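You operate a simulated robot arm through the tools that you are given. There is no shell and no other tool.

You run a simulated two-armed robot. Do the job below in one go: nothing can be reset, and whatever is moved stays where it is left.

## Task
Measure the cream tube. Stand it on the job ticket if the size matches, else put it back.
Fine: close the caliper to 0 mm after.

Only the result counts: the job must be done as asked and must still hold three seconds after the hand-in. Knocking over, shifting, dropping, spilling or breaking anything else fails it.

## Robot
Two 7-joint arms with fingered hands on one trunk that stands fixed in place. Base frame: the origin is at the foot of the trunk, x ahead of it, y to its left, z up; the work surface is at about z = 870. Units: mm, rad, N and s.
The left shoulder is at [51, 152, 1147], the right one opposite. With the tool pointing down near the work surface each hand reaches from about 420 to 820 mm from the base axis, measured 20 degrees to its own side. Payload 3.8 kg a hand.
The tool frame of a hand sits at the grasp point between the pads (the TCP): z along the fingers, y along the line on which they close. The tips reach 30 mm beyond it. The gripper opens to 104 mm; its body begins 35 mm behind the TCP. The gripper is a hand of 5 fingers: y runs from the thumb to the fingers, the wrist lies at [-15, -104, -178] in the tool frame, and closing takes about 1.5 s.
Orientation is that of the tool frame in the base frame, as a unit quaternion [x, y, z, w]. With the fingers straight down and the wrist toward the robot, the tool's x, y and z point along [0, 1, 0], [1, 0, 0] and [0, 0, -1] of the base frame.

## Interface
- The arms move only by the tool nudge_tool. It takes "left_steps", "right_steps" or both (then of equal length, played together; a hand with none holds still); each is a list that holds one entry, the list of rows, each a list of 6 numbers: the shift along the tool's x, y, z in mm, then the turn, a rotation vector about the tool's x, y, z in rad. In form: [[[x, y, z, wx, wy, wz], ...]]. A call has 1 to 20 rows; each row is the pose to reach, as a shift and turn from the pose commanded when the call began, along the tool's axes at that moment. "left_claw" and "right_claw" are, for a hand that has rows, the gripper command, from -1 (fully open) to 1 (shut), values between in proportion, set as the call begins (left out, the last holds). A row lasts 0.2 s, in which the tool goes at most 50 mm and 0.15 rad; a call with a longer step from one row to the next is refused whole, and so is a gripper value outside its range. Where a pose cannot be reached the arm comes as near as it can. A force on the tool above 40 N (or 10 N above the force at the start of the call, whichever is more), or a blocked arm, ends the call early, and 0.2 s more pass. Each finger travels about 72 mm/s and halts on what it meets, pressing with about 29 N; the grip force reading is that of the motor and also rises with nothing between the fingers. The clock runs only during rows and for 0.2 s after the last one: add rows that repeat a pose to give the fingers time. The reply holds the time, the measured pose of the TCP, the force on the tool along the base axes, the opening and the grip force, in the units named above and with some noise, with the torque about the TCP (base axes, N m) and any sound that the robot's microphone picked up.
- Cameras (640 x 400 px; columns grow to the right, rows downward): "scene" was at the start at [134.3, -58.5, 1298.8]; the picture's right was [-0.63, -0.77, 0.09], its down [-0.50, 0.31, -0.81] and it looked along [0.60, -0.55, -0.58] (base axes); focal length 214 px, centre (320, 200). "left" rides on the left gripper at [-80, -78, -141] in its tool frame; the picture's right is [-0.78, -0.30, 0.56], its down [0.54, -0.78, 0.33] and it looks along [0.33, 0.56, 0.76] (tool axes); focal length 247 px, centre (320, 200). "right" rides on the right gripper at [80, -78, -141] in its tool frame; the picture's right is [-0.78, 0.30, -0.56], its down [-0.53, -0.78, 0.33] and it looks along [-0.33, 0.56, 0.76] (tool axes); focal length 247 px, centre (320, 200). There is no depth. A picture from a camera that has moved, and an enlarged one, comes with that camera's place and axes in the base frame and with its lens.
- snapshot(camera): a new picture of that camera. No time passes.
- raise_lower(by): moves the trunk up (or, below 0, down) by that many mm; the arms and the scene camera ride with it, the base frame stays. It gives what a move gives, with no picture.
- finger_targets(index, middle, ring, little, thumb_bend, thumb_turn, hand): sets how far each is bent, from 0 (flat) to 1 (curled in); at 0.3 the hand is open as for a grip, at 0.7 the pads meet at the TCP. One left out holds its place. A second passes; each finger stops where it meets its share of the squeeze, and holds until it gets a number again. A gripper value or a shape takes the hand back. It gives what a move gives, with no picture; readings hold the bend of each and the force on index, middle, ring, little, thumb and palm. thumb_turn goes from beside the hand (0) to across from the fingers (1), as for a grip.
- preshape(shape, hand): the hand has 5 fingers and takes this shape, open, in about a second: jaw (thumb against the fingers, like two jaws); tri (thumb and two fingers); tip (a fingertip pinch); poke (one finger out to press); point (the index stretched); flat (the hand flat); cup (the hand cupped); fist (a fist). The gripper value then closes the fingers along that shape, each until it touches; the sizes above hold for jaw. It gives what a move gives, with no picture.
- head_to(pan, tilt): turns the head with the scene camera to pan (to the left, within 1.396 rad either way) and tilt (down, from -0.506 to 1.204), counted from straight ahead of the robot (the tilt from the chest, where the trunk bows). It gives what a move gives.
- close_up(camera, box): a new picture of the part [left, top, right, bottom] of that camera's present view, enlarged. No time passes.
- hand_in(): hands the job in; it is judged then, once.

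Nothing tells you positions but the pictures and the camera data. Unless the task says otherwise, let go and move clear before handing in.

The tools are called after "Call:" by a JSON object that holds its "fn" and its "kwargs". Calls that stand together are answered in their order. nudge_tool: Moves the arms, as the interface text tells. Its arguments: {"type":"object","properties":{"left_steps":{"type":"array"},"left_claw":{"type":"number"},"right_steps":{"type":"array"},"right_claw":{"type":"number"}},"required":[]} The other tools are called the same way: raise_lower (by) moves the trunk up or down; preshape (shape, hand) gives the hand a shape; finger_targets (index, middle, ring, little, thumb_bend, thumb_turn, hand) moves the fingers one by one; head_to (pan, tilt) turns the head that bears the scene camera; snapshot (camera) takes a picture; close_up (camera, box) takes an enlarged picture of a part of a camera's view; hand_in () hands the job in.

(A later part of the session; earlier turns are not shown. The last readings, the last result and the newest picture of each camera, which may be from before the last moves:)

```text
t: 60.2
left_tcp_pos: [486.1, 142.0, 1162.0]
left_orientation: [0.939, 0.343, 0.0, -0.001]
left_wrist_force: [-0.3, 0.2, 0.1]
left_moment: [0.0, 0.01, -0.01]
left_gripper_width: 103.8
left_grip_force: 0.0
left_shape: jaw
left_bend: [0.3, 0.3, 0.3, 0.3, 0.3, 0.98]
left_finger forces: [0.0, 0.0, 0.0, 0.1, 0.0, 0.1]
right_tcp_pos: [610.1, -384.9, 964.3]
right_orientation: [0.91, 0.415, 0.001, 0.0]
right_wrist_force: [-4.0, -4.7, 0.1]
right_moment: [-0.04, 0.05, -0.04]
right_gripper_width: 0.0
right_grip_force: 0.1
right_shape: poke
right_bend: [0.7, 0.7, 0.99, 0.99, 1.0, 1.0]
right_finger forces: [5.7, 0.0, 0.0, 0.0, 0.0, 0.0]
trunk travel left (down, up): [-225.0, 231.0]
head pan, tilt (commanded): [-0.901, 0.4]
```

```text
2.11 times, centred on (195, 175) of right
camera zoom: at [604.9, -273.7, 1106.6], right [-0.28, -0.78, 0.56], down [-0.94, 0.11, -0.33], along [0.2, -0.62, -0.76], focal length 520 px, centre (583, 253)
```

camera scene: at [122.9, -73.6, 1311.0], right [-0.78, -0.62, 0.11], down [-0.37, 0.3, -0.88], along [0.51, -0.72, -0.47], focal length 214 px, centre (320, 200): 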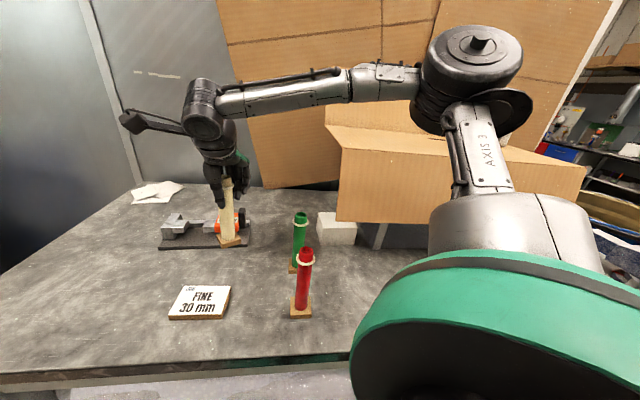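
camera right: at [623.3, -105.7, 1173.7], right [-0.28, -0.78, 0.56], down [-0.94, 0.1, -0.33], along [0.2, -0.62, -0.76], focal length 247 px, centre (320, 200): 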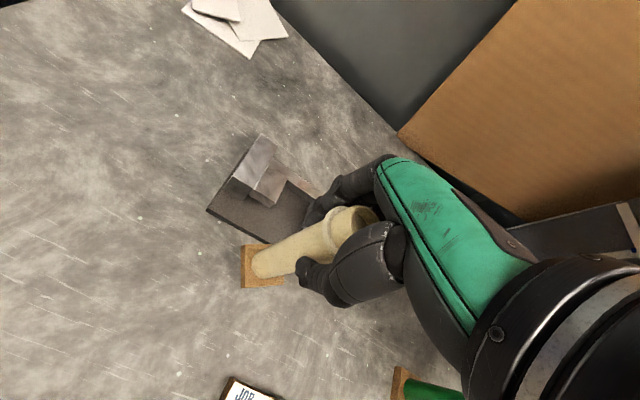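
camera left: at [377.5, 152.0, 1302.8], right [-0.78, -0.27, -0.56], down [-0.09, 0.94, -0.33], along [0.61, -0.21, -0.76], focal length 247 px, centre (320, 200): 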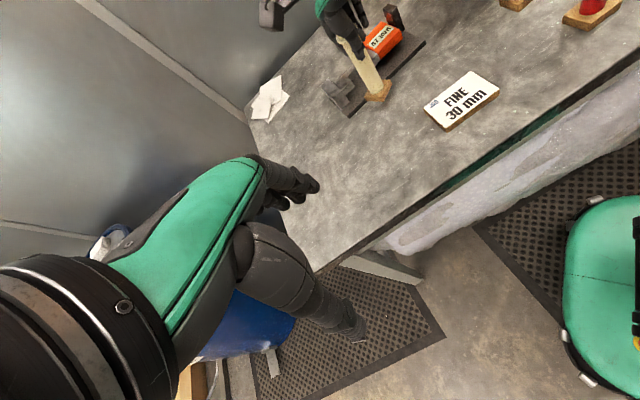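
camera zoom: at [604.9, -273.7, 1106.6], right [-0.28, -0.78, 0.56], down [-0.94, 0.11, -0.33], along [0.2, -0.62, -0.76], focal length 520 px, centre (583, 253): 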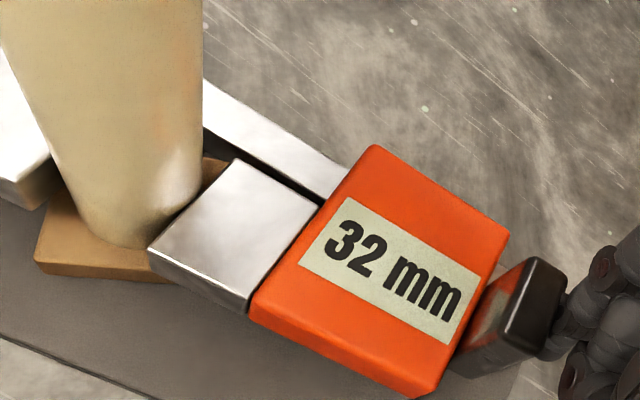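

The display holds at 32 mm while the force rises to about 6 N. I'll check from close up that the tube really touches both faces and nothing else is blocking it.

Call:
{"fn": "close_up", "kwargs": {"camera": "scene", "box": [165, 205, 225, 250]}}

Call:
{"fn": "close_up", "kwargs": {"camera": "left", "box": [345, 45, 400, 95]}}

Call:
{"fn": "close_up", "kwargs": {"camera": "right", "box": [0, 60, 180, 220]}}

```text
8.89 times, centred on (195, 228) of scene
camera zoom: at [122.7, -74.5, 1310.9], right [-0.78, -0.62, 0.11], down [-0.37, 0.31, -0.88], along [0.51, -0.72, -0.47], focal length 1906 px, centre (1431, -44)
```

zoom: 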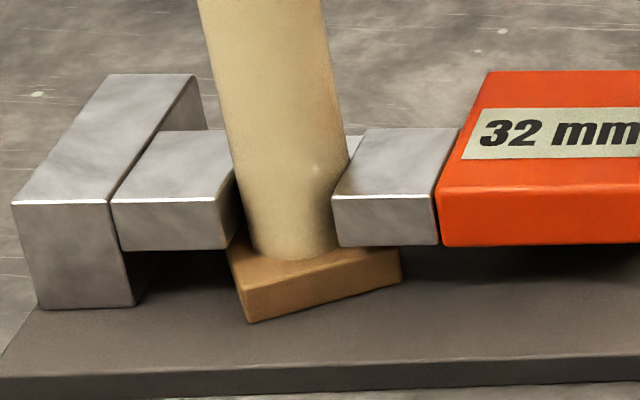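

```text
8.00 times, centred on (372, 70) of left
camera zoom: at [376.8, 150.9, 1303.2], right [-0.78, -0.27, -0.56], down [-0.09, 0.94, -0.33], along [0.61, -0.21, -0.76], focal length 1976 px, centre (-100, 1240)
```

zoom: 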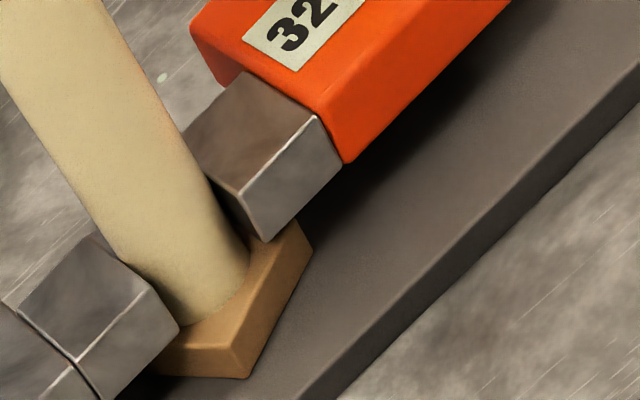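

```text
2.50 times, centred on (90, 140) of right
camera zoom: at [604.9, -273.7, 1106.6], right [-0.28, -0.78, 0.56], down [-0.94, 0.11, -0.33], along [0.2, -0.62, -0.76], focal length 617 px, centre (895, 350)
```

zoom: 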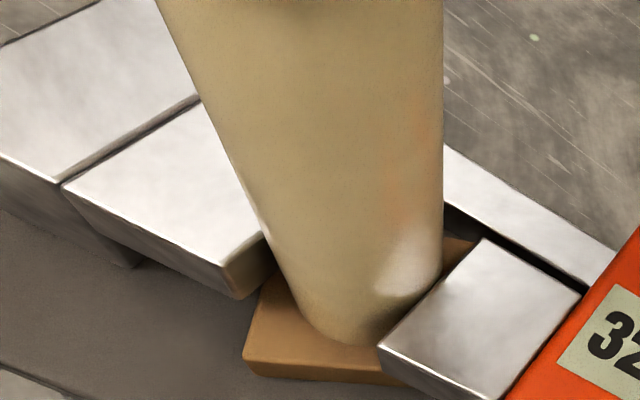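

Call:
{"fn": "nudge_tool", "kwargs": {"right_steps": [[[0.5, 0, 0, 0, 0, 0], [1, 0, 0, 0, 0, 0], [1.5, 0, 0, 0, 0, 0], [2, 0, 0, 0, 0, 0], [2, 0, 0, 0, 0, 0], [2, 0, 0, 0, 0, 0]]]}}

Call:
{"fn": "close_up", "kwargs": {"camera": "scene", "box": [150, 170, 270, 260]}}

Call:
{"fn": "close_up", "kwargs": {"camera": "right", "box": [60, 80, 330, 270]}}

```text
t: 61.6
left_tcp_pos: [486.7, 142.0, 1163.4]
left_orientation: [0.939, 0.344, 0.0, -0.001]
left_wrist_force: [0.6, -0.7, -0.4]
left_moment: [0.0, 0.03, -0.05]
left_gripper_width: 103.6
left_grip_force: 0.1
left_shape: jaw
left_bend: [0.3, 0.3, 0.3, 0.3, 0.3, 0.98]
left_finger forces: [0.1, 0.0, 0.0, 0.0, 0.0, 0.0]
right_tcp_pos: [612.5, -385.3, 964.9]
right_orientation: [0.909, 0.416, 0.0, -0.001]
right_wrist_force: [-5.6, -8.4, -3.3]
right_moment: [-0.08, 0.09, -0.06]
right_gripper_width: 0.0
right_grip_force: 0.0
right_shape: poke
right_bend: [0.7, 0.7, 0.99, 0.99, 1.0, 1.0]
right_finger forces: [10.0, 0.0, 0.0, 0.0, 0.1, 0.0]
trunk travel left (down, up): [-225.0, 231.0]
head pan, tilt (commanded): [-0.901, 0.4]
```

```text
4.44 times, centred on (210, 215) of scene
camera zoom: at [122.5, -75.4, 1310.9], right [-0.78, -0.62, 0.11], down [-0.37, 0.31, -0.88], along [0.51, -0.72, -0.47], focal length 953 px, centre (809, 133)
```

zoom: 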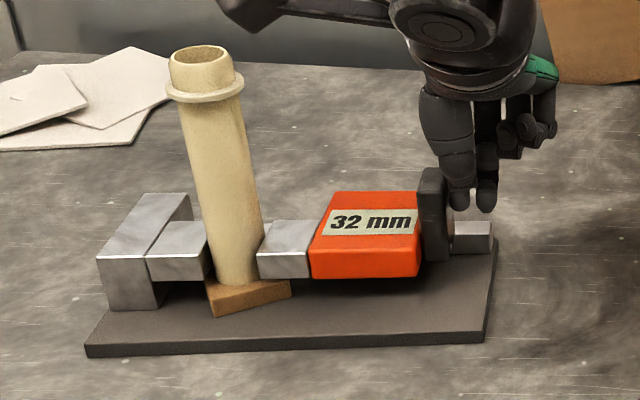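

```text
2.11 times, centred on (195, 175) of right
camera zoom: at [606.6, -273.1, 1106.9], right [-0.28, -0.78, 0.56], down [-0.94, 0.11, -0.33], along [0.2, -0.62, -0.76], focal length 520 px, centre (583, 253)
```

zoom: 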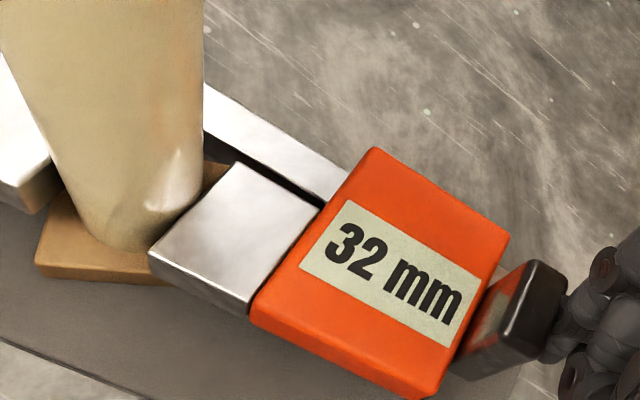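

The tube measures 32 mm and still reads 32 at 10 N, but the ticket asks for 30 mm. It does not match, so the tube goes back to its place. I'll back off the pad, lift, and move to the other side of it to reopen the jaws.

Call:
{"fn": "nudge_tool", "kwargs": {"right_steps": [[[-3, 0, 0, 0, 0, 0], [-8, 0, 0, 0, 0, 0], [-14, 0, 0, 0, 0, 0], [-14, 0, -30, 0, 0, 0], [-14, 0, -70, 0, 0, 0], [-14, 0, -115, 0, 0, 0], [-14, 0, -157, 0, 0, 0], [-14, 0, -157, 0, 0, 0]]]}}

Call:
{"fn": "close_up", "kwargs": {"camera": "scene", "box": [150, 150, 270, 260]}}

```text
t: 63.4
left_tcp_pos: [486.9, 142.8, 1161.9]
left_orientation: [0.939, 0.343, 0.0, 0.001]
left_wrist_force: [0.2, -0.9, 1.1]
left_moment: [-0.01, 0.01, -0.04]
left_gripper_width: 103.5
left_grip_force: 0.0
left_shape: jaw
left_bend: [0.3, 0.3, 0.3, 0.3, 0.3, 0.98]
left_finger forces: [0.1, 0.1, 0.0, 0.0, 0.0, 0.0]
right_tcp_pos: [603.0, -393.2, 1121.9]
right_orientation: [0.91, 0.416, -0.001, 0.0]
right_wrist_force: [0.3, 0.1, 0.4]
right_moment: [0.0, -0.03, -0.01]
right_gripper_width: 0.0
right_grip_force: 0.0
right_shape: poke
right_bend: [0.7, 0.7, 0.99, 0.99, 1.0, 1.0]
right_finger forces: [0.0, 0.0, 0.0, 0.1, 0.0, 0.0]
trunk travel left (down, up): [-225.0, 231.0]
head pan, tilt (commanded): [-0.901, 0.4]
```

```text
3.64 times, centred on (210, 205) of scene
camera zoom: at [123.6, -74.0, 1310.9], right [-0.78, -0.62, 0.11], down [-0.37, 0.31, -0.88], along [0.51, -0.72, -0.47], focal length 780 px, centre (720, 182)
```

zoom: 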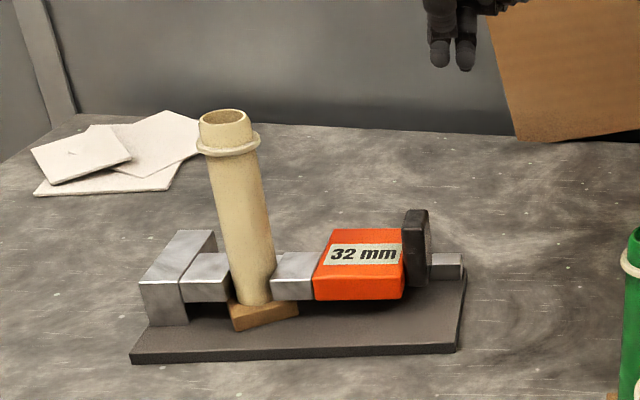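

Call:
{"fn": "nudge_tool", "kwargs": {"right_steps": [[[25, 0, 0, 0, 0, 0], [50, -1, 0, 0, 0, 0], [73, -1, 0, 0, 0, 0], [73, -1, 35, 0, 0, 0], [73, -1, 75, 0, 0, 0], [73, -1, 105, 0, 0, 0], [73, -1, 125, 0, 0, 0], [73, -1, 125, 0, 0, 0]]]}}

Call:
{"fn": "close_up", "kwargs": {"camera": "scene", "box": [150, 150, 270, 260]}}

Call:
{"fn": "close_up", "kwargs": {"camera": "right", "box": [100, 130, 420, 340]}}

```text
t: 65.2
left_tcp_pos: [486.9, 142.6, 1161.5]
left_orientation: [0.939, 0.344, 0.001, 0.0]
left_wrist_force: [-0.2, -0.5, 0.3]
left_moment: [-0.03, 0.03, -0.01]
left_gripper_width: 103.5
left_grip_force: 0.0
left_shape: jaw
left_bend: [0.3, 0.3, 0.3, 0.3, 0.3, 0.98]
left_finger forces: [0.0, 0.1, 0.1, 0.0, 0.0, 0.0]
right_tcp_pos: [649.2, -337.6, 997.0]
right_orientation: [0.91, 0.415, 0.0, 0.0]
right_wrist_force: [-0.2, 0.3, 0.4]
right_moment: [0.0, 0.02, -0.01]
right_gripper_width: 0.0
right_grip_force: 0.1
right_shape: poke
right_bend: [0.7, 0.7, 0.99, 0.99, 1.0, 1.0]
right_finger forces: [0.0, 0.0, 0.1, 0.0, 0.0, 0.0]
trunk travel left (down, up): [-225.0, 231.0]
head pan, tilt (commanded): [-0.901, 0.4]
```

```text
3.64 times, centred on (210, 205) of scene
camera zoom: at [123.2, -73.5, 1311.0], right [-0.78, -0.62, 0.11], down [-0.37, 0.3, -0.88], along [0.51, -0.72, -0.47], focal length 780 px, centre (720, 182)
```

zoom: 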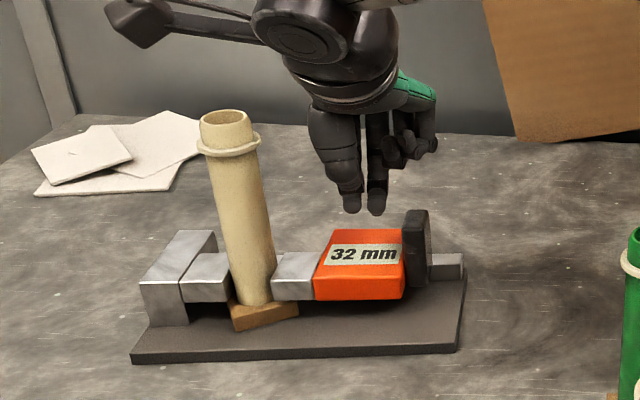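

```text
1.90 times, centred on (260, 235) of right
camera zoom: at [644.5, -226.1, 1137.7], right [-0.28, -0.78, 0.56], down [-0.94, 0.1, -0.33], along [0.2, -0.62, -0.76], focal length 470 px, centre (434, 133)
```

zoom: 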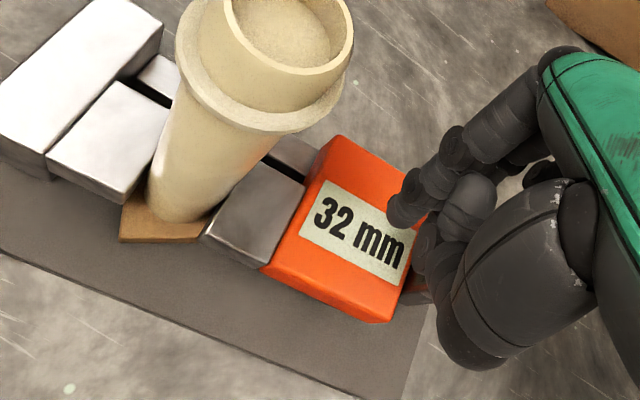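

Fingers are poised behind the pad again, clear of the tube. I'll lower the last 17 mm and push the slider open to about 47 mm.

Call:
{"fn": "nudge_tool", "kwargs": {"right_steps": [[[0, 0, 7, 0, 0, 0], [0, 0, 13, 0, 0, 0], [0, 0, 17, 0, 0, 0], [-4, 0, 17, 0, 0, 0], [-8, 0, 17, 0, 0, 0], [-12, 0, 17, 0, 0, 0], [-15, 0, 17, 0, 0, 0], [-18, 0, 17, 0, 0, 0], [-21, 0, 17, 0, 0, 0], [-24, 0, 17, 0, 0, 0], [-27, 0, 17, 0, 0, 0], [-30, 0, 17, 0, 0, 0], [-30, 0, 17, 0, 0, 0]]]}}

Call:
{"fn": "close_up", "kwargs": {"camera": "scene", "box": [150, 150, 270, 260]}}

Call:
{"fn": "close_up", "kwargs": {"camera": "left", "box": [320, 0, 440, 110]}}

```text
t: 68.0
left_tcp_pos: [486.8, 143.9, 1161.8]
left_orientation: [0.939, 0.344, 0.001, 0.0]
left_wrist_force: [-0.7, -0.2, -0.2]
left_moment: [0.01, -0.01, 0.0]
left_gripper_width: 103.8
left_grip_force: 0.0
left_shape: jaw
left_bend: [0.3, 0.3, 0.3, 0.3, 0.3, 0.98]
left_finger forces: [0.0, 0.0, 0.0, 0.1, 0.0, 0.1]
right_tcp_pos: [630.1, -360.0, 980.1]
right_orientation: [0.909, 0.416, -0.001, 0.0]
right_wrist_force: [0.5, 0.9, 0.1]
right_moment: [0.02, -0.06, 0.01]
right_gripper_width: 0.0
right_grip_force: 0.1
right_shape: poke
right_bend: [0.7, 0.7, 0.99, 0.99, 1.0, 1.0]
right_finger forces: [0.1, 0.6, 0.0, 0.1, 0.0, 0.0]
trunk travel left (down, up): [-225.0, 231.0]
head pan, tilt (commanded): [-0.901, 0.4]
```

```text
3.64 times, centred on (210, 205) of scene
camera zoom: at [123.5, -73.5, 1310.9], right [-0.78, -0.62, 0.11], down [-0.37, 0.3, -0.88], along [0.51, -0.72, -0.47], focal length 780 px, centre (720, 182)
```

zoom: 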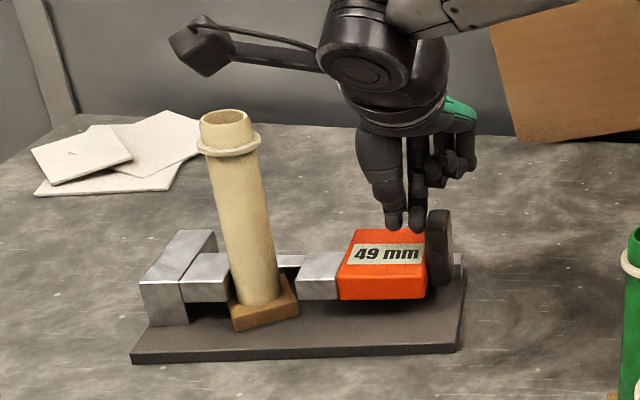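

```text
3.64 times, centred on (380, 55) of left
camera zoom: at [377.5, 152.0, 1302.8], right [-0.78, -0.27, -0.56], down [-0.09, 0.94, -0.33], along [0.61, -0.21, -0.76], focal length 898 px, centre (102, 727)
```

zoom: 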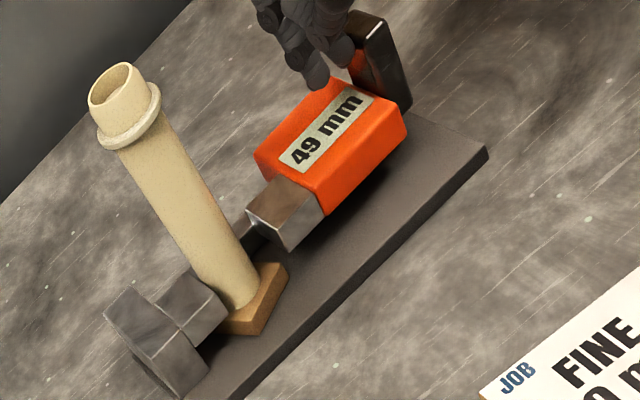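

The jaws are open at 49 mm and the tube stands untouched. I'll lift away, open the hand, and hover near the tube to measure where it now stands.

Call:
{"fn": "nudge_tool", "kwargs": {"right_steps": [[[5, 0, 0, 0, 0, 0], [5, 0, -30, 0, 0, 0], [5, 0, -70, 0, 0, 0], [5, 0, -115, 0, 0, 0], [5, 0, -150, 0, 0, 0], [5, 0, -150, 0, 0, 0]]]}}

Call:
{"fn": "preshape", "kwargs": {"hand": "right", "shape": "jaw"}}

Call:
{"fn": "snapshot", "kwargs": {"camera": "right"}}

Call:
{"fn": "close_up", "kwargs": {"camera": "right", "box": [40, 140, 240, 300]}}

```text
t: 69.4
left_tcp_pos: [487.6, 143.2, 1161.1]
left_orientation: [0.939, 0.344, 0.0, 0.0]
left_wrist_force: [0.3, -0.2, 0.0]
left_moment: [0.04, 0.0, -0.03]
left_gripper_width: 103.6
left_grip_force: 0.0
left_shape: jaw
left_bend: [0.3, 0.3, 0.3, 0.3, 0.3, 0.98]
left_finger forces: [0.0, 0.0, 0.1, 0.1, 0.1, 0.0]
right_tcp_pos: [633.0, -353.1, 1132.7]
right_orientation: [0.91, 0.415, 0.0, 0.0]
right_wrist_force: [0.7, 0.1, -0.2]
right_moment: [0.03, 0.0, -0.03]
right_gripper_width: 0.0
right_grip_force: 0.1
right_shape: poke
right_bend: [0.7, 0.7, 0.99, 0.99, 1.0, 1.0]
right_finger forces: [0.0, 0.1, 0.0, 0.1, 0.0, 0.1]
trunk travel left (down, up): [-225.0, 231.0]
head pan, tilt (commanded): [-0.901, 0.4]
```

```text
t: 70.3
left_tcp_pos: [488.2, 143.2, 1161.3]
left_orientation: [0.939, 0.344, 0.0, -0.001]
left_wrist_force: [-0.6, 0.7, 0.2]
left_moment: [-0.03, 0.0, -0.01]
left_gripper_width: 104.0
left_grip_force: 0.2
left_shape: jaw
left_bend: [0.3, 0.3, 0.3, 0.3, 0.3, 0.98]
left_finger forces: [0.0, 0.0, 0.0, 0.0, 0.0, 0.0]
right_tcp_pos: [632.6, -353.9, 1133.0]
right_orientation: [0.909, 0.416, 0.0, 0.0]
right_wrist_force: [-1.0, -0.1, 0.0]
right_moment: [-0.03, -0.01, 0.01]
right_gripper_width: 103.8
right_grip_force: 0.0
right_shape: jaw
right_bend: [0.3, 0.3, 0.3, 0.3, 0.3, 0.98]
right_finger forces: [0.0, 0.0, 0.0, 0.1, 0.0, 0.0]
trunk travel left (down, up): [-225.0, 231.0]
head pan, tilt (commanded): [-0.901, 0.4]
```

```text
taken
camera right: at [627.5, -242.7, 1273.6], right [-0.28, -0.78, 0.56], down [-0.94, 0.1, -0.33], along [0.2, -0.62, -0.76], focal length 247 px, centre (320, 200)
```

right: 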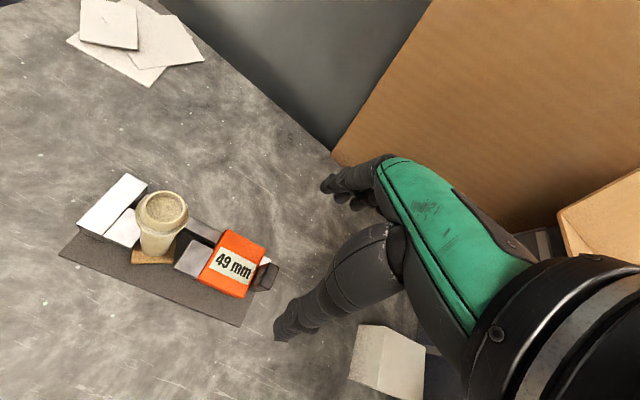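

```text
2.50 times, centred on (140, 220) of right
camera zoom: at [627.5, -242.7, 1273.6], right [-0.28, -0.78, 0.56], down [-0.94, 0.1, -0.33], along [0.2, -0.62, -0.76], focal length 617 px, centre (770, 150)
```

zoom: 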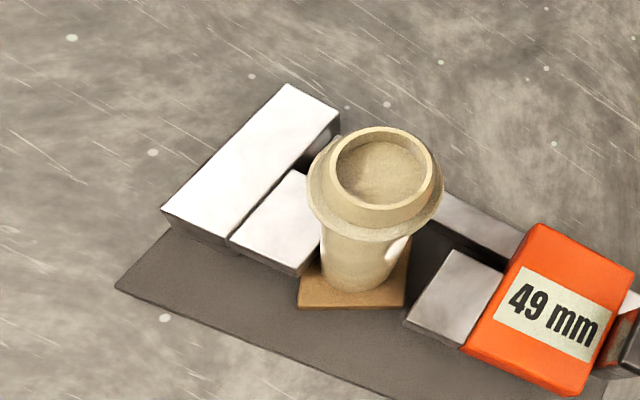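

The tube now stands at about (695,-268). To reach that far I'll use a hand yaw near -20°, hovering slightly pulled back before descending.

Call:
{"fn": "nudge_tool", "kwargs": {"right_steps": [[[20, -4, 3, 0, 0, -0.07], [45, -8, 8, 0, 0, -0.15], [70, -12, 15, 0, 0, -0.23], [90, -16, 22, 0, 0, -0.31], [101.5, -18, 28, 0, 0, -0.356], [101.5, -18, 28, 0, 0, -0.356]]]}}

Call:
{"fn": "snapshot", "kwargs": {"camera": "right"}}

Call:
{"fn": "close_up", "kwargs": {"camera": "scene", "box": [140, 120, 270, 260]}}

Call:
{"fn": "close_up", "kwargs": {"camera": "left", "box": [300, 0, 440, 110]}}

```text
t: 71.7
left_tcp_pos: [486.5, 142.6, 1162.3]
left_orientation: [0.939, 0.343, 0.0, -0.001]
left_wrist_force: [-0.6, 0.2, -0.8]
left_moment: [0.01, -0.02, 0.0]
left_gripper_width: 103.5
left_grip_force: 0.0
left_shape: jaw
left_bend: [0.3, 0.3, 0.3, 0.3, 0.3, 0.98]
left_finger forces: [0.0, 0.1, 0.0, 0.0, 0.1, 0.1]
right_tcp_pos: [686.8, -266.9, 1102.1]
right_orientation: [0.822, 0.57, 0.0, 0.001]
right_wrist_force: [0.4, 0.7, -1.0]
right_moment: [0.01, 0.02, 0.03]
right_gripper_width: 104.0
right_grip_force: 0.0
right_shape: jaw
right_bend: [0.3, 0.3, 0.3, 0.3, 0.3, 0.98]
right_finger forces: [0.1, 0.0, 0.0, 0.0, 0.0, 0.0]
trunk travel left (down, up): [-225.0, 231.0]
head pan, tilt (commanded): [-0.901, 0.4]
```

```text
taken
camera right: at [643.0, -164.0, 1244.4], right [0.01, -0.83, 0.56], down [-0.92, -0.23, -0.33], along [0.4, -0.51, -0.76], focal length 247 px, centre (320, 200)
```

right: 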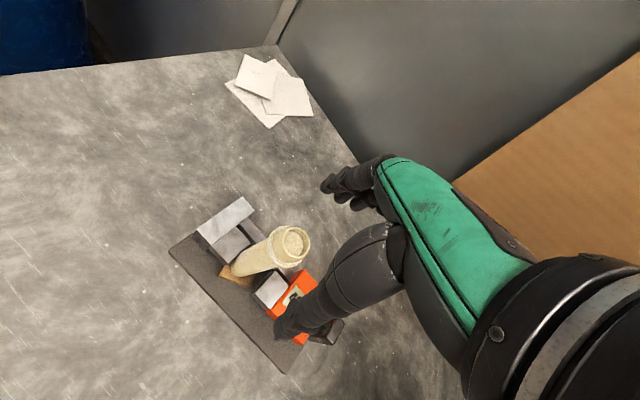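

```text
2.86 times, centred on (205, 190) of scene
camera zoom: at [123.2, -73.6, 1311.0], right [-0.78, -0.62, 0.11], down [-0.37, 0.3, -0.88], along [0.51, -0.72, -0.47], focal length 613 px, centre (649, 229)
```

zoom: 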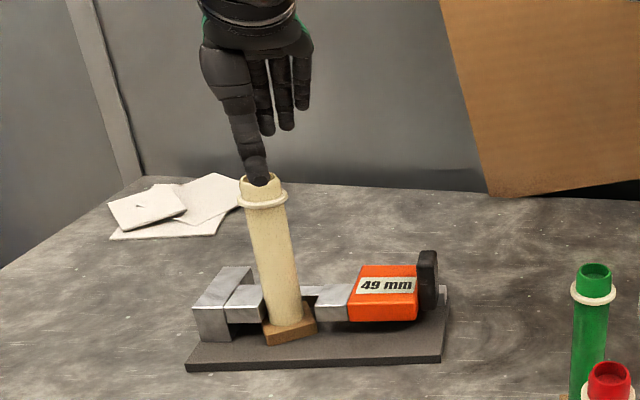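

```text
3.64 times, centred on (370, 55) of left
camera zoom: at [377.2, 151.8, 1303.0], right [-0.78, -0.27, -0.56], down [-0.09, 0.94, -0.33], along [0.61, -0.21, -0.76], focal length 898 px, centre (138, 727)
```

zoom: 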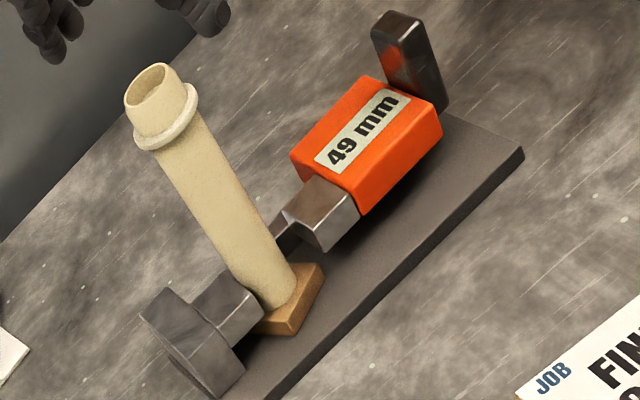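

Call:
{"fn": "nudge_tool", "kwargs": {"right_steps": [[[1, 2, 15, 0, 0, 0], [2, 5, 32, 0, 0, 0], [2.5, 8, 50, 0, 0, 0], [2.5, 8.5, 65, 0, 0, 0], [2.5, 8.5, 76, 0, 0, 0], [2.5, 8.5, 82, 0, 0, 0], [2.5, 8.5, 82, 0, 0, 0]]]}}

Call:
{"fn": "close_up", "kwargs": {"camera": "scene", "box": [140, 140, 270, 260]}}

Call:
{"fn": "close_up", "kwargs": {"camera": "left", "box": [310, 0, 430, 100]}}

Call:
{"fn": "close_up", "kwargs": {"camera": "right", "box": [190, 130, 430, 340]}}

```text
t: 73.3
left_tcp_pos: [486.7, 144.1, 1161.8]
left_orientation: [0.939, 0.343, 0.0, 0.0]
left_wrist_force: [0.1, -0.1, -1.4]
left_moment: [-0.01, 0.02, 0.0]
left_gripper_width: 103.3
left_grip_force: 0.0
left_shape: jaw
left_bend: [0.3, 0.3, 0.3, 0.3, 0.3, 0.98]
left_finger forces: [0.0, 0.0, 0.0, 0.1, 0.1, 0.0]
right_tcp_pos: [694.6, -267.7, 1018.7]
right_orientation: [0.821, 0.57, 0.0, 0.0]
right_wrist_force: [-1.0, 0.4, -0.3]
right_moment: [0.02, 0.03, 0.0]
right_gripper_width: 104.0
right_grip_force: 0.0
right_shape: jaw
right_bend: [0.3, 0.3, 0.3, 0.3, 0.3, 0.98]
right_finger forces: [0.1, 0.0, 0.0, 0.0, 0.0, 0.0]
trunk travel left (down, up): [-225.0, 231.0]
head pan, tilt (commanded): [-0.901, 0.4]
```

```text
3.33 times, centred on (205, 200) of scene
camera zoom: at [123.3, -73.6, 1311.0], right [-0.78, -0.62, 0.11], down [-0.37, 0.3, -0.88], along [0.51, -0.72, -0.47], focal length 715 px, centre (703, 200)
```

zoom: 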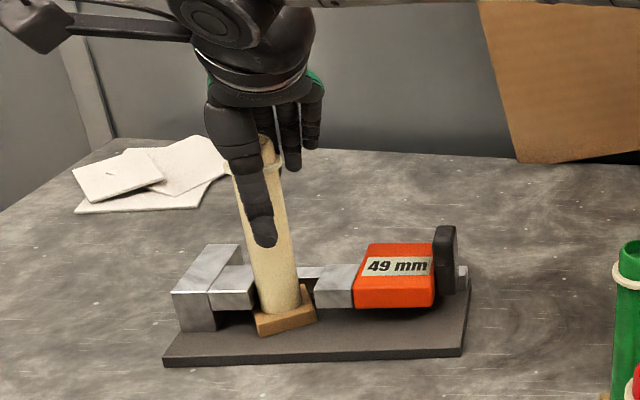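

```text
4.00 times, centred on (370, 50) of left
camera zoom: at [377.4, 151.9, 1302.9], right [-0.78, -0.27, -0.56], down [-0.09, 0.94, -0.33], along [0.61, -0.21, -0.76], focal length 988 px, centre (120, 800)
```

zoom: 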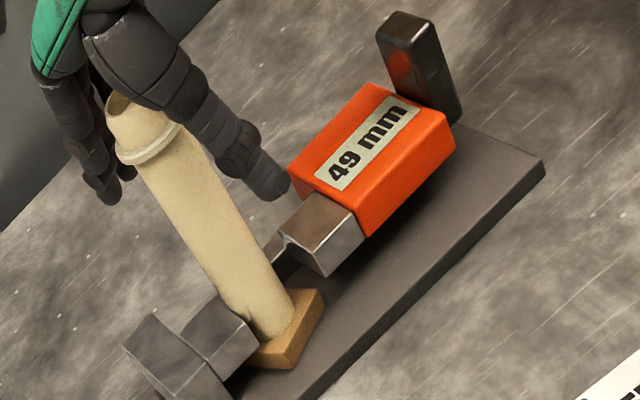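

```text
1.90 times, centred on (310, 235) of right
camera zoom: at [651.4, -165.5, 1161.5], right [0.01, -0.83, 0.56], down [-0.92, -0.23, -0.33], along [0.4, -0.51, -0.76], focal length 470 px, centre (339, 133)
```

zoom: 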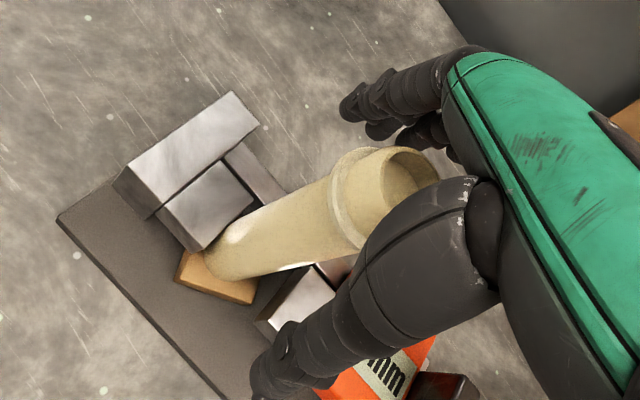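

The hand surrounds the tube correctly. I'll close the grip.

Call:
{"fn": "nudge_tool", "kwargs": {"right_steps": [[[0, 0, 0, 0, 0, 0], [0, 0, 0, 0, 0, 0], [0, 0, 0, 0, 0, 0], [0, 0, 0, 0, 0, 0], [0, 0, 0, 0, 0, 0], [0, 0, 0, 0, 0, 0], [0, 0, 0, 0, 0, 0], [0, 0, 0, 0, 0, 0], [0, 0, 0, 0, 0, 0], [0, 0, 0, 0, 0, 0]]], "right_claw": 1}}

Call:
{"fn": "close_up", "kwargs": {"camera": "scene", "box": [140, 140, 270, 260]}}

Call:
{"fn": "close_up", "kwargs": {"camera": "left", "box": [310, 0, 430, 100]}}

```text
t: 75.5
left_tcp_pos: [488.1, 143.0, 1161.9]
left_orientation: [0.939, 0.344, 0.001, 0.0]
left_wrist_force: [-0.1, -1.0, -0.2]
left_moment: [0.02, 0.01, -0.01]
left_gripper_width: 103.8
left_grip_force: 0.1
left_shape: jaw
left_bend: [0.3, 0.3, 0.3, 0.3, 0.3, 0.98]
left_finger forces: [0.1, 0.0, 0.1, 0.0, 0.1, 0.0]
right_tcp_pos: [695.8, -268.8, 1019.4]
right_orientation: [0.822, 0.569, 0.0, 0.0]
right_wrist_force: [0.0, -0.6, 0.2]
right_moment: [0.0, 0.0, 0.0]
right_gripper_width: 24.8
right_grip_force: 28.7
right_shape: jaw
right_bend: [0.74, 0.57, 0.62, 0.59, 0.75, 1.0]
right_finger forces: [16.1, 8.2, 0.0, 0.1, 24.7, 0.0]
trunk travel left (down, up): [-225.0, 231.0]
head pan, tilt (commanded): [-0.901, 0.4]
```

```text
3.33 times, centred on (205, 200) of scene
camera zoom: at [123.4, -73.6, 1310.9], right [-0.78, -0.62, 0.11], down [-0.37, 0.3, -0.88], along [0.51, -0.72, -0.47], focal length 715 px, centre (703, 200)
```

zoom: 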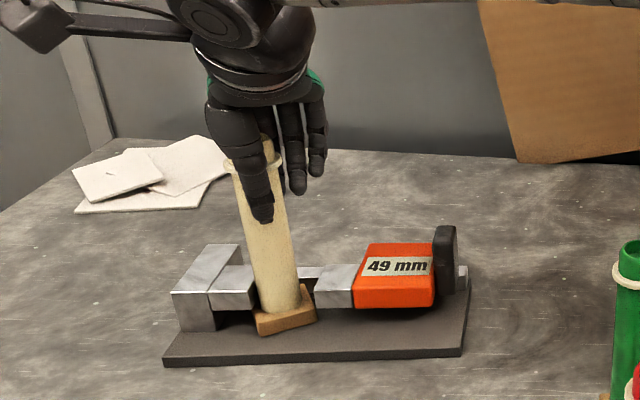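

```text
4.00 times, centred on (370, 50) of left
camera zoom: at [377.4, 151.8, 1302.9], right [-0.78, -0.27, -0.56], down [-0.09, 0.94, -0.33], along [0.61, -0.21, -0.76], focal length 988 px, centre (120, 800)
```

zoom: 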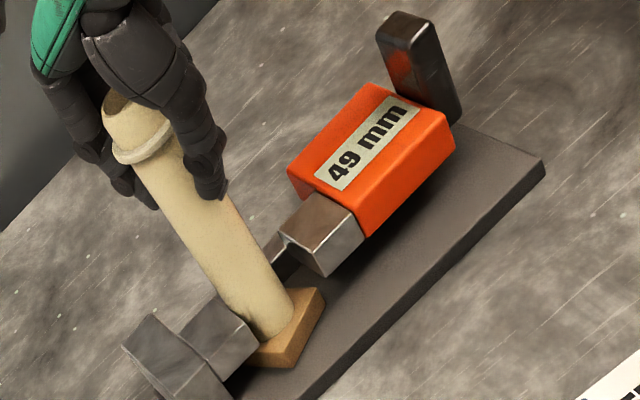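

Grip is firm. To extract, I'll lift about 2.5 mm, ease away from the fixed jaw, and then slide straight out the front at low height.

Call:
{"fn": "nudge_tool", "kwargs": {"right_steps": [[[0, 0, -1.2, 0, 0, 0], [0, 0, -2.5, 0, 0, 0], [-2.5, -0.9, -2.5, 0, 0, 0], [-5, -1.7, -2.5, 0, 0, 0], [-6.6, -2.3, -2.5, 0, 0, 0], [-6.6, -2.3, -2.5, 0, 0, 0]]]}}

Call:
{"fn": "close_up", "kwargs": {"camera": "scene", "box": [165, 205, 225, 255]}}

Call:
{"fn": "close_up", "kwargs": {"camera": "left", "box": [340, 45, 405, 100]}}

```text
t: 76.9
left_tcp_pos: [487.2, 143.8, 1162.1]
left_orientation: [0.939, 0.343, 0.0, 0.001]
left_wrist_force: [0.5, -0.5, 1.0]
left_moment: [0.01, -0.02, 0.03]
left_gripper_width: 103.9
left_grip_force: 0.0
left_shape: jaw
left_bend: [0.3, 0.3, 0.3, 0.3, 0.3, 0.98]
left_finger forces: [0.0, 0.1, 0.0, 0.1, 0.0, 0.0]
right_tcp_pos: [690.9, -273.9, 1022.1]
right_orientation: [0.822, 0.57, 0.0, 0.0]
right_wrist_force: [0.2, 0.5, -2.1]
right_moment: [0.01, -0.01, -0.03]
right_gripper_width: 24.6
right_grip_force: 28.9
right_shape: jaw
right_bend: [0.74, 0.57, 0.62, 0.59, 0.75, 1.0]
right_finger forces: [16.0, 8.2, 0.0, 0.1, 24.7, 0.0]
trunk travel left (down, up): [-225.0, 231.0]
head pan, tilt (commanded): [-0.901, 0.4]
```

```text
8.00 times, centred on (195, 230) of scene
camera zoom: at [123.6, -73.7, 1310.9], right [-0.78, -0.62, 0.11], down [-0.37, 0.3, -0.88], along [0.51, -0.72, -0.47], focal length 1716 px, centre (1320, -40)
```

zoom: 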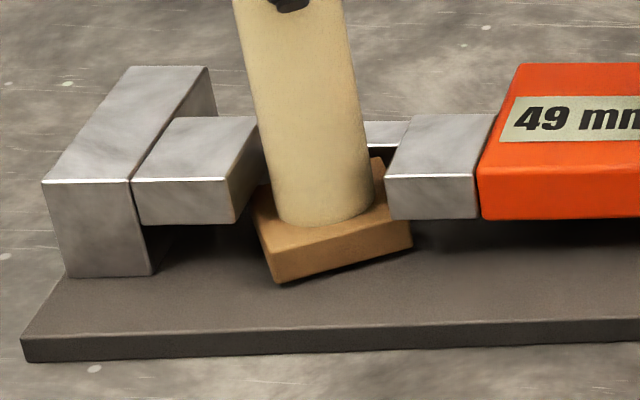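

```text
7.27 times, centred on (372, 72) of left
camera zoom: at [377.7, 151.8, 1302.8], right [-0.78, -0.27, -0.56], down [-0.09, 0.94, -0.33], along [0.61, -0.21, -0.76], focal length 1796 px, centre (-62, 1127)
```

zoom: 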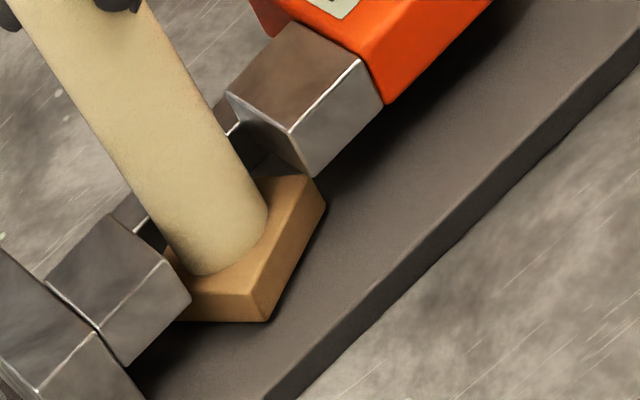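

The tube is off the plate and centred in the gap with clearance all round. I'll slide it straight out the front.

Call:
{"fn": "nudge_tool", "kwargs": {"right_steps": [[[1.7, -4.7, 0, 0, 0, 0], [3.6, -10.4, 0, 0, 0, 0], [6.6, -18.9, 0, 0, 0, 0], [9.9, -28.3, 0, 0, 0, 0], [13.2, -37.8, 0, 0, 0, 0], [16.6, -47.2, 0, 0, 0, 0], [19.9, -56.6, 0, 0, 0, 0], [24, -70, 0, 0, 0, 0], [28, -83, -2, 0, 0, 0], [28, -83, -2, 0, 0, 0]]]}}

Call:
{"fn": "close_up", "kwargs": {"camera": "scene", "box": [140, 140, 270, 270]}}

Call:
{"fn": "close_up", "kwargs": {"camera": "left", "box": [310, 0, 450, 120]}}

```text
t: 79.1
left_tcp_pos: [488.8, 143.4, 1161.8]
left_orientation: [0.939, 0.344, 0.0, 0.0]
left_wrist_force: [1.4, -0.2, 0.0]
left_moment: [0.0, 0.01, -0.02]
left_gripper_width: 103.6
left_grip_force: 0.0
left_shape: jaw
left_bend: [0.3, 0.3, 0.3, 0.3, 0.3, 0.98]
left_finger forces: [0.0, 0.0, 0.1, 0.0, 0.1, 0.1]
right_tcp_pos: [623.1, -218.7, 1023.4]
right_orientation: [0.822, 0.57, 0.001, 0.0]
right_wrist_force: [-0.2, 0.1, -2.0]
right_moment: [-0.02, 0.02, -0.06]
right_gripper_width: 24.9
right_grip_force: 28.8
right_shape: jaw
right_bend: [0.74, 0.57, 0.62, 0.59, 0.75, 1.0]
right_finger forces: [16.1, 8.1, 0.0, 0.1, 24.6, 0.0]
trunk travel left (down, up): [-225.0, 231.0]
head pan, tilt (commanded): [-0.901, 0.4]
```

```text
3.08 times, centred on (205, 205) of scene
camera zoom: at [123.8, -73.8, 1310.9], right [-0.78, -0.62, 0.11], down [-0.37, 0.31, -0.88], along [0.51, -0.72, -0.47], focal length 660 px, centre (674, 185)
```

zoom: 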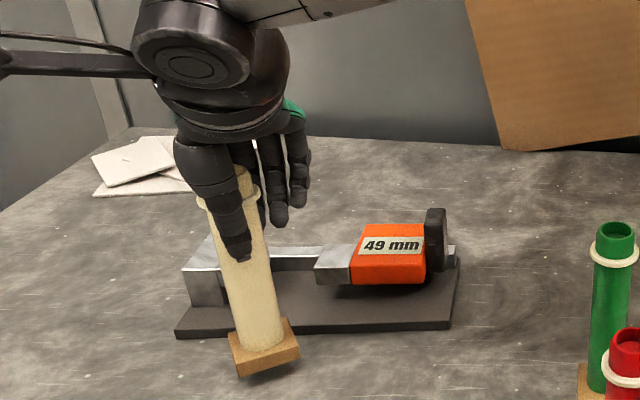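

```text
3.33 times, centred on (380, 60) of left
camera zoom: at [377.8, 151.6, 1302.8], right [-0.78, -0.27, -0.56], down [-0.09, 0.94, -0.33], along [0.61, -0.21, -0.76], focal length 823 px, centre (120, 667)
```

zoom: 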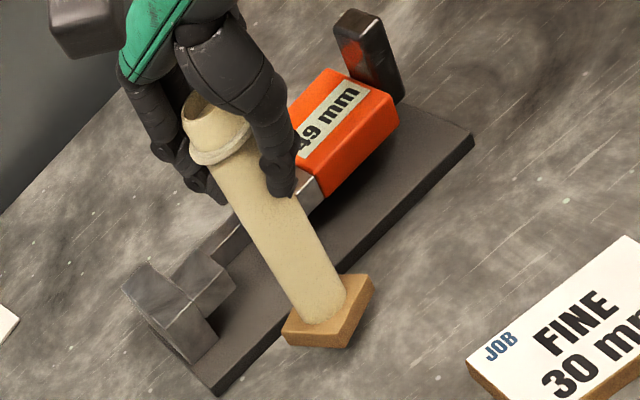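

The tube is out cleanly. I'll measure how its foot sits in the hand now, so I can put it back at the same place and angle as before.

Call:
{"fn": "close_up", "kwargs": {"camera": "right", "box": [220, 180, 400, 320]}}

Call:
{"fn": "close_up", "kwargs": {"camera": "right", "box": [220, 220, 320, 300]}}

```text
2.86 times, centred on (310, 250) of right
camera zoom: at [578.9, -115.7, 1165.5], right [0.01, -0.83, 0.56], down [-0.92, -0.23, -0.33], along [0.4, -0.51, -0.76], focal length 706 px, centre (349, 57)
```

zoom: 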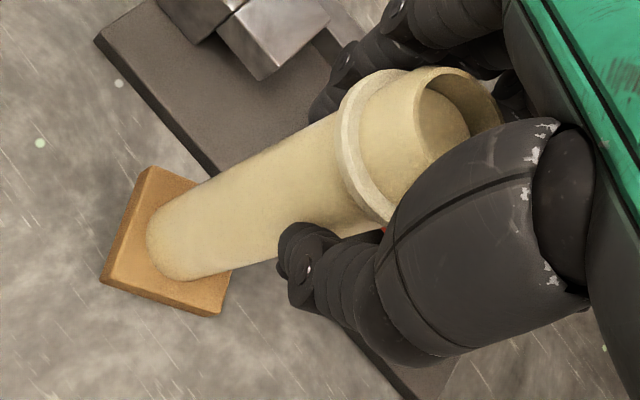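

```text
5.00 times, centred on (270, 260) of right
camera zoom: at [578.9, -115.7, 1165.5], right [0.01, -0.83, 0.56], down [-0.92, -0.23, -0.33], along [0.4, -0.51, -0.76], focal length 1235 px, centre (570, -100)
```

zoom: 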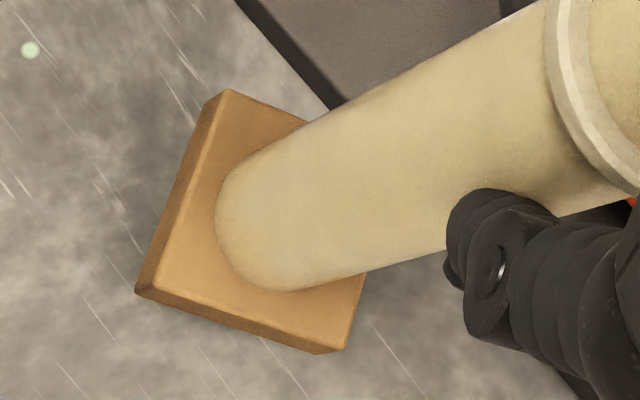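

The foot kept its angle in the hand and sits within 1–2 mm of the TCP. I'll lift, pull back, raise the trunk again for box clearance, and head to the tube's original spot near (564.5,-559).

Call:
{"fn": "nudge_tool", "kwargs": {"right_steps": [[[0, 0, -15, 0, 0, 0], [0, 0, -40, 0, 0, 0], [-15, -11, -60, 0, 0, 0], [-35, -26, -67, 0, 0, 0], [-52, -38, -67, 0, 0, 0], [-60, -45, -67, 0, 0, 0], [-60, -45, -67, 0, 0, 0]]]}}

Call:
{"fn": "raise_lower", "kwargs": {"by": 120}}

Call:
{"fn": "snapshot", "kwargs": {"camera": "scene"}}

```text
t: 80.7
left_tcp_pos: [487.2, 143.2, 1161.5]
left_orientation: [0.939, 0.343, 0.0, 0.001]
left_wrist_force: [-0.3, -0.7, 0.5]
left_moment: [-0.02, -0.02, 0.01]
left_gripper_width: 103.6
left_grip_force: 0.1
left_shape: jaw
left_bend: [0.3, 0.3, 0.3, 0.3, 0.3, 0.98]
left_finger forces: [0.0, 0.0, 0.1, 0.0, 0.0, 0.0]
right_tcp_pos: [559.8, -258.0, 1090.3]
right_orientation: [0.821, 0.571, -0.001, 0.001]
right_wrist_force: [-0.1, -0.7, -2.6]
right_moment: [-0.01, 0.01, 0.0]
right_gripper_width: 24.6
right_grip_force: 29.0
right_shape: jaw
right_bend: [0.74, 0.57, 0.62, 0.59, 0.75, 1.0]
right_finger forces: [16.1, 8.3, 0.1, 0.0, 24.6, 0.1]
trunk travel left (down, up): [-225.0, 231.0]
head pan, tilt (commanded): [-0.901, 0.4]
```

```text
t: 82.2
left_tcp_pos: [488.8, 143.7, 1281.7]
left_orientation: [0.939, 0.344, -0.001, -0.001]
left_wrist_force: [0.6, -0.1, 0.0]
left_moment: [-0.04, -0.03, 0.03]
left_gripper_width: 103.8
left_grip_force: 0.1
left_shape: jaw
left_bend: [0.3, 0.3, 0.3, 0.3, 0.3, 0.98]
left_finger forces: [0.1, 0.0, 0.0, 0.0, 0.1, 0.1]
right_tcp_pos: [558.8, -257.7, 1210.8]
right_orientation: [0.822, 0.57, -0.001, -0.001]
right_wrist_force: [0.1, 0.4, -1.7]
right_moment: [-0.01, 0.03, 0.01]
right_gripper_width: 24.9
right_grip_force: 28.9
right_shape: jaw
right_bend: [0.74, 0.57, 0.62, 0.59, 0.75, 1.0]
right_finger forces: [16.0, 8.5, 0.1, 0.0, 24.6, 0.1]
trunk travel left (down, up): [-345.0, 111.0]
head pan, tilt (commanded): [-0.901, 0.4]
```

```text
taken
camera scene: at [75.5, -73.8, 1443.9], right [-0.78, -0.62, 0.03], down [-0.27, 0.31, -0.91], along [0.56, -0.72, -0.41], focal length 214 px, centre (320, 200)
```

scene: 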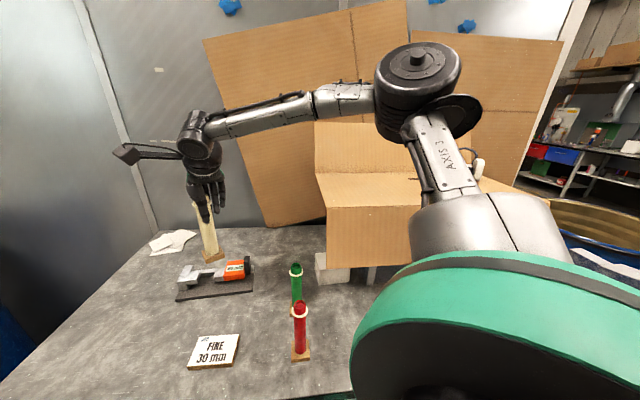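

Call:
{"fn": "nudge_tool", "kwargs": {"right_steps": [[[-30, 12, 0, 0, 0, 0.06], [-66, 26, 0, 0, 0, 0.14], [-102, 40, 0, 0, 0, 0.22], [-138, 54, 5, 0, 0, 0.3], [-174, 69, 20, 0, 0, 0.38], [-210, 83, 35, 0, 0, 0.45], [-246, 97, 50, 0, 0, 0.52], [-270, 107, 62, 0, 0, 0.57], [-282, 111, 70, 0, 0, 0.593], [-282, 111, 70, 0, 0, 0.593]]]}}

Call:
{"fn": "snapshot", "kwargs": {"camera": "scene"}}

Call:
{"fn": "snapshot", "kwargs": {"camera": "right"}}

```text
t: 84.4
left_tcp_pos: [486.7, 144.0, 1282.1]
left_orientation: [0.939, 0.343, 0.0, 0.0]
left_wrist_force: [-0.2, 0.0, 0.2]
left_moment: [-0.02, 0.01, -0.03]
left_gripper_width: 103.8
left_grip_force: 0.0
left_shape: jaw
left_bend: [0.3, 0.3, 0.3, 0.3, 0.3, 0.98]
left_finger forces: [0.1, 0.1, 0.1, 0.1, 0.0, 0.0]
right_tcp_pos: [562.8, -562.7, 1141.0]
right_orientation: [0.952, 0.305, 0.0, 0.0]
right_wrist_force: [0.4, 0.5, -2.0]
right_moment: [0.01, 0.03, 0.01]
right_gripper_width: 24.8
right_grip_force: 29.0
right_shape: jaw
right_bend: [0.74, 0.57, 0.62, 0.59, 0.75, 1.0]
right_finger forces: [16.3, 8.6, 0.0, 0.1, 24.6, 0.1]
trunk travel left (down, up): [-345.0, 111.0]
head pan, tilt (commanded): [-0.901, 0.4]
```

```text
taken
camera scene: at [75.0, -73.8, 1443.8], right [-0.78, -0.62, 0.03], down [-0.27, 0.31, -0.91], along [0.56, -0.72, -0.41], focal length 214 px, centre (320, 200)
```

scene: 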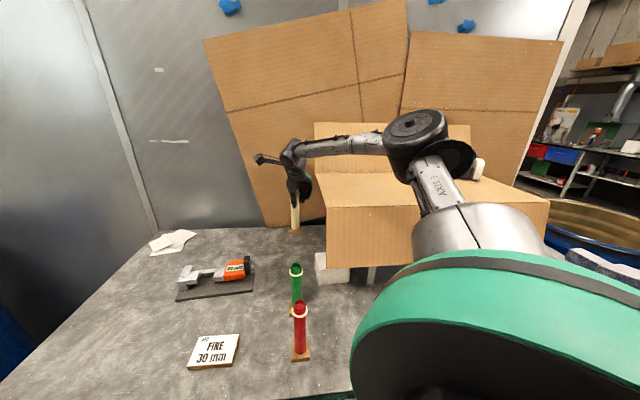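

```text
taken
camera right: at [584.5, -452.4, 1282.5], right [-0.46, -0.69, 0.56], down [-0.89, 0.32, -0.33], along [0.05, -0.65, -0.76], focal length 247 px, centre (320, 200)
```

right: 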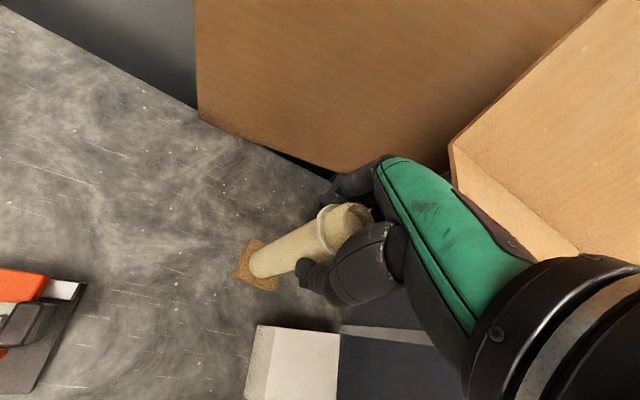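

Call:
{"fn": "close_up", "kwargs": {"camera": "right", "box": [215, 210, 315, 310]}}

Call:
{"fn": "close_up", "kwargs": {"camera": "scene", "box": [240, 100, 400, 270]}}

```text
4.00 times, centred on (265, 260) of right
camera zoom: at [584.5, -452.4, 1282.5], right [-0.46, -0.69, 0.56], down [-0.89, 0.32, -0.33], along [0.05, -0.65, -0.76], focal length 988 px, centre (540, -40)
```

zoom: 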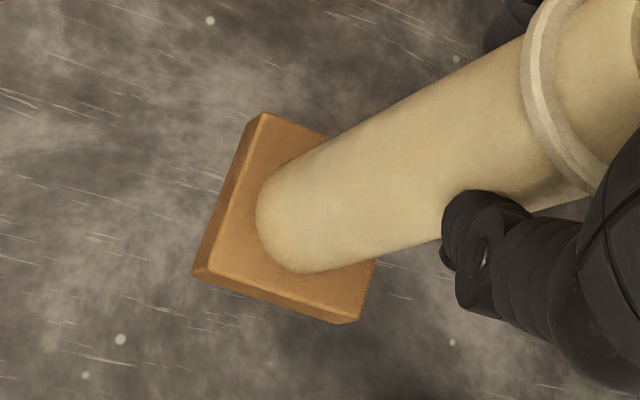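

```text
2.35 times, centred on (320, 185) of scene
camera zoom: at [75.0, -73.8, 1443.8], right [-0.78, -0.62, 0.03], down [-0.27, 0.31, -0.91], along [0.56, -0.72, -0.41], focal length 505 px, centre (320, 235)
```

zoom: 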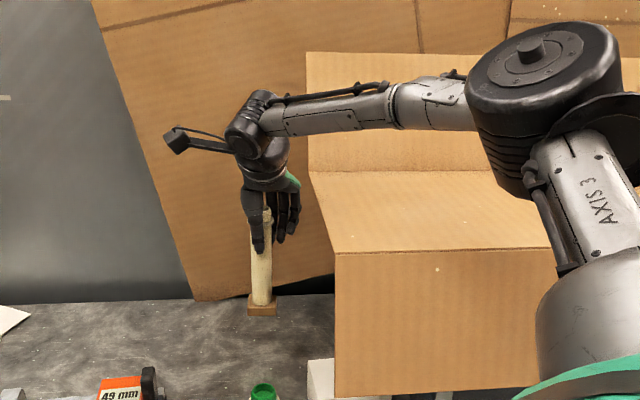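

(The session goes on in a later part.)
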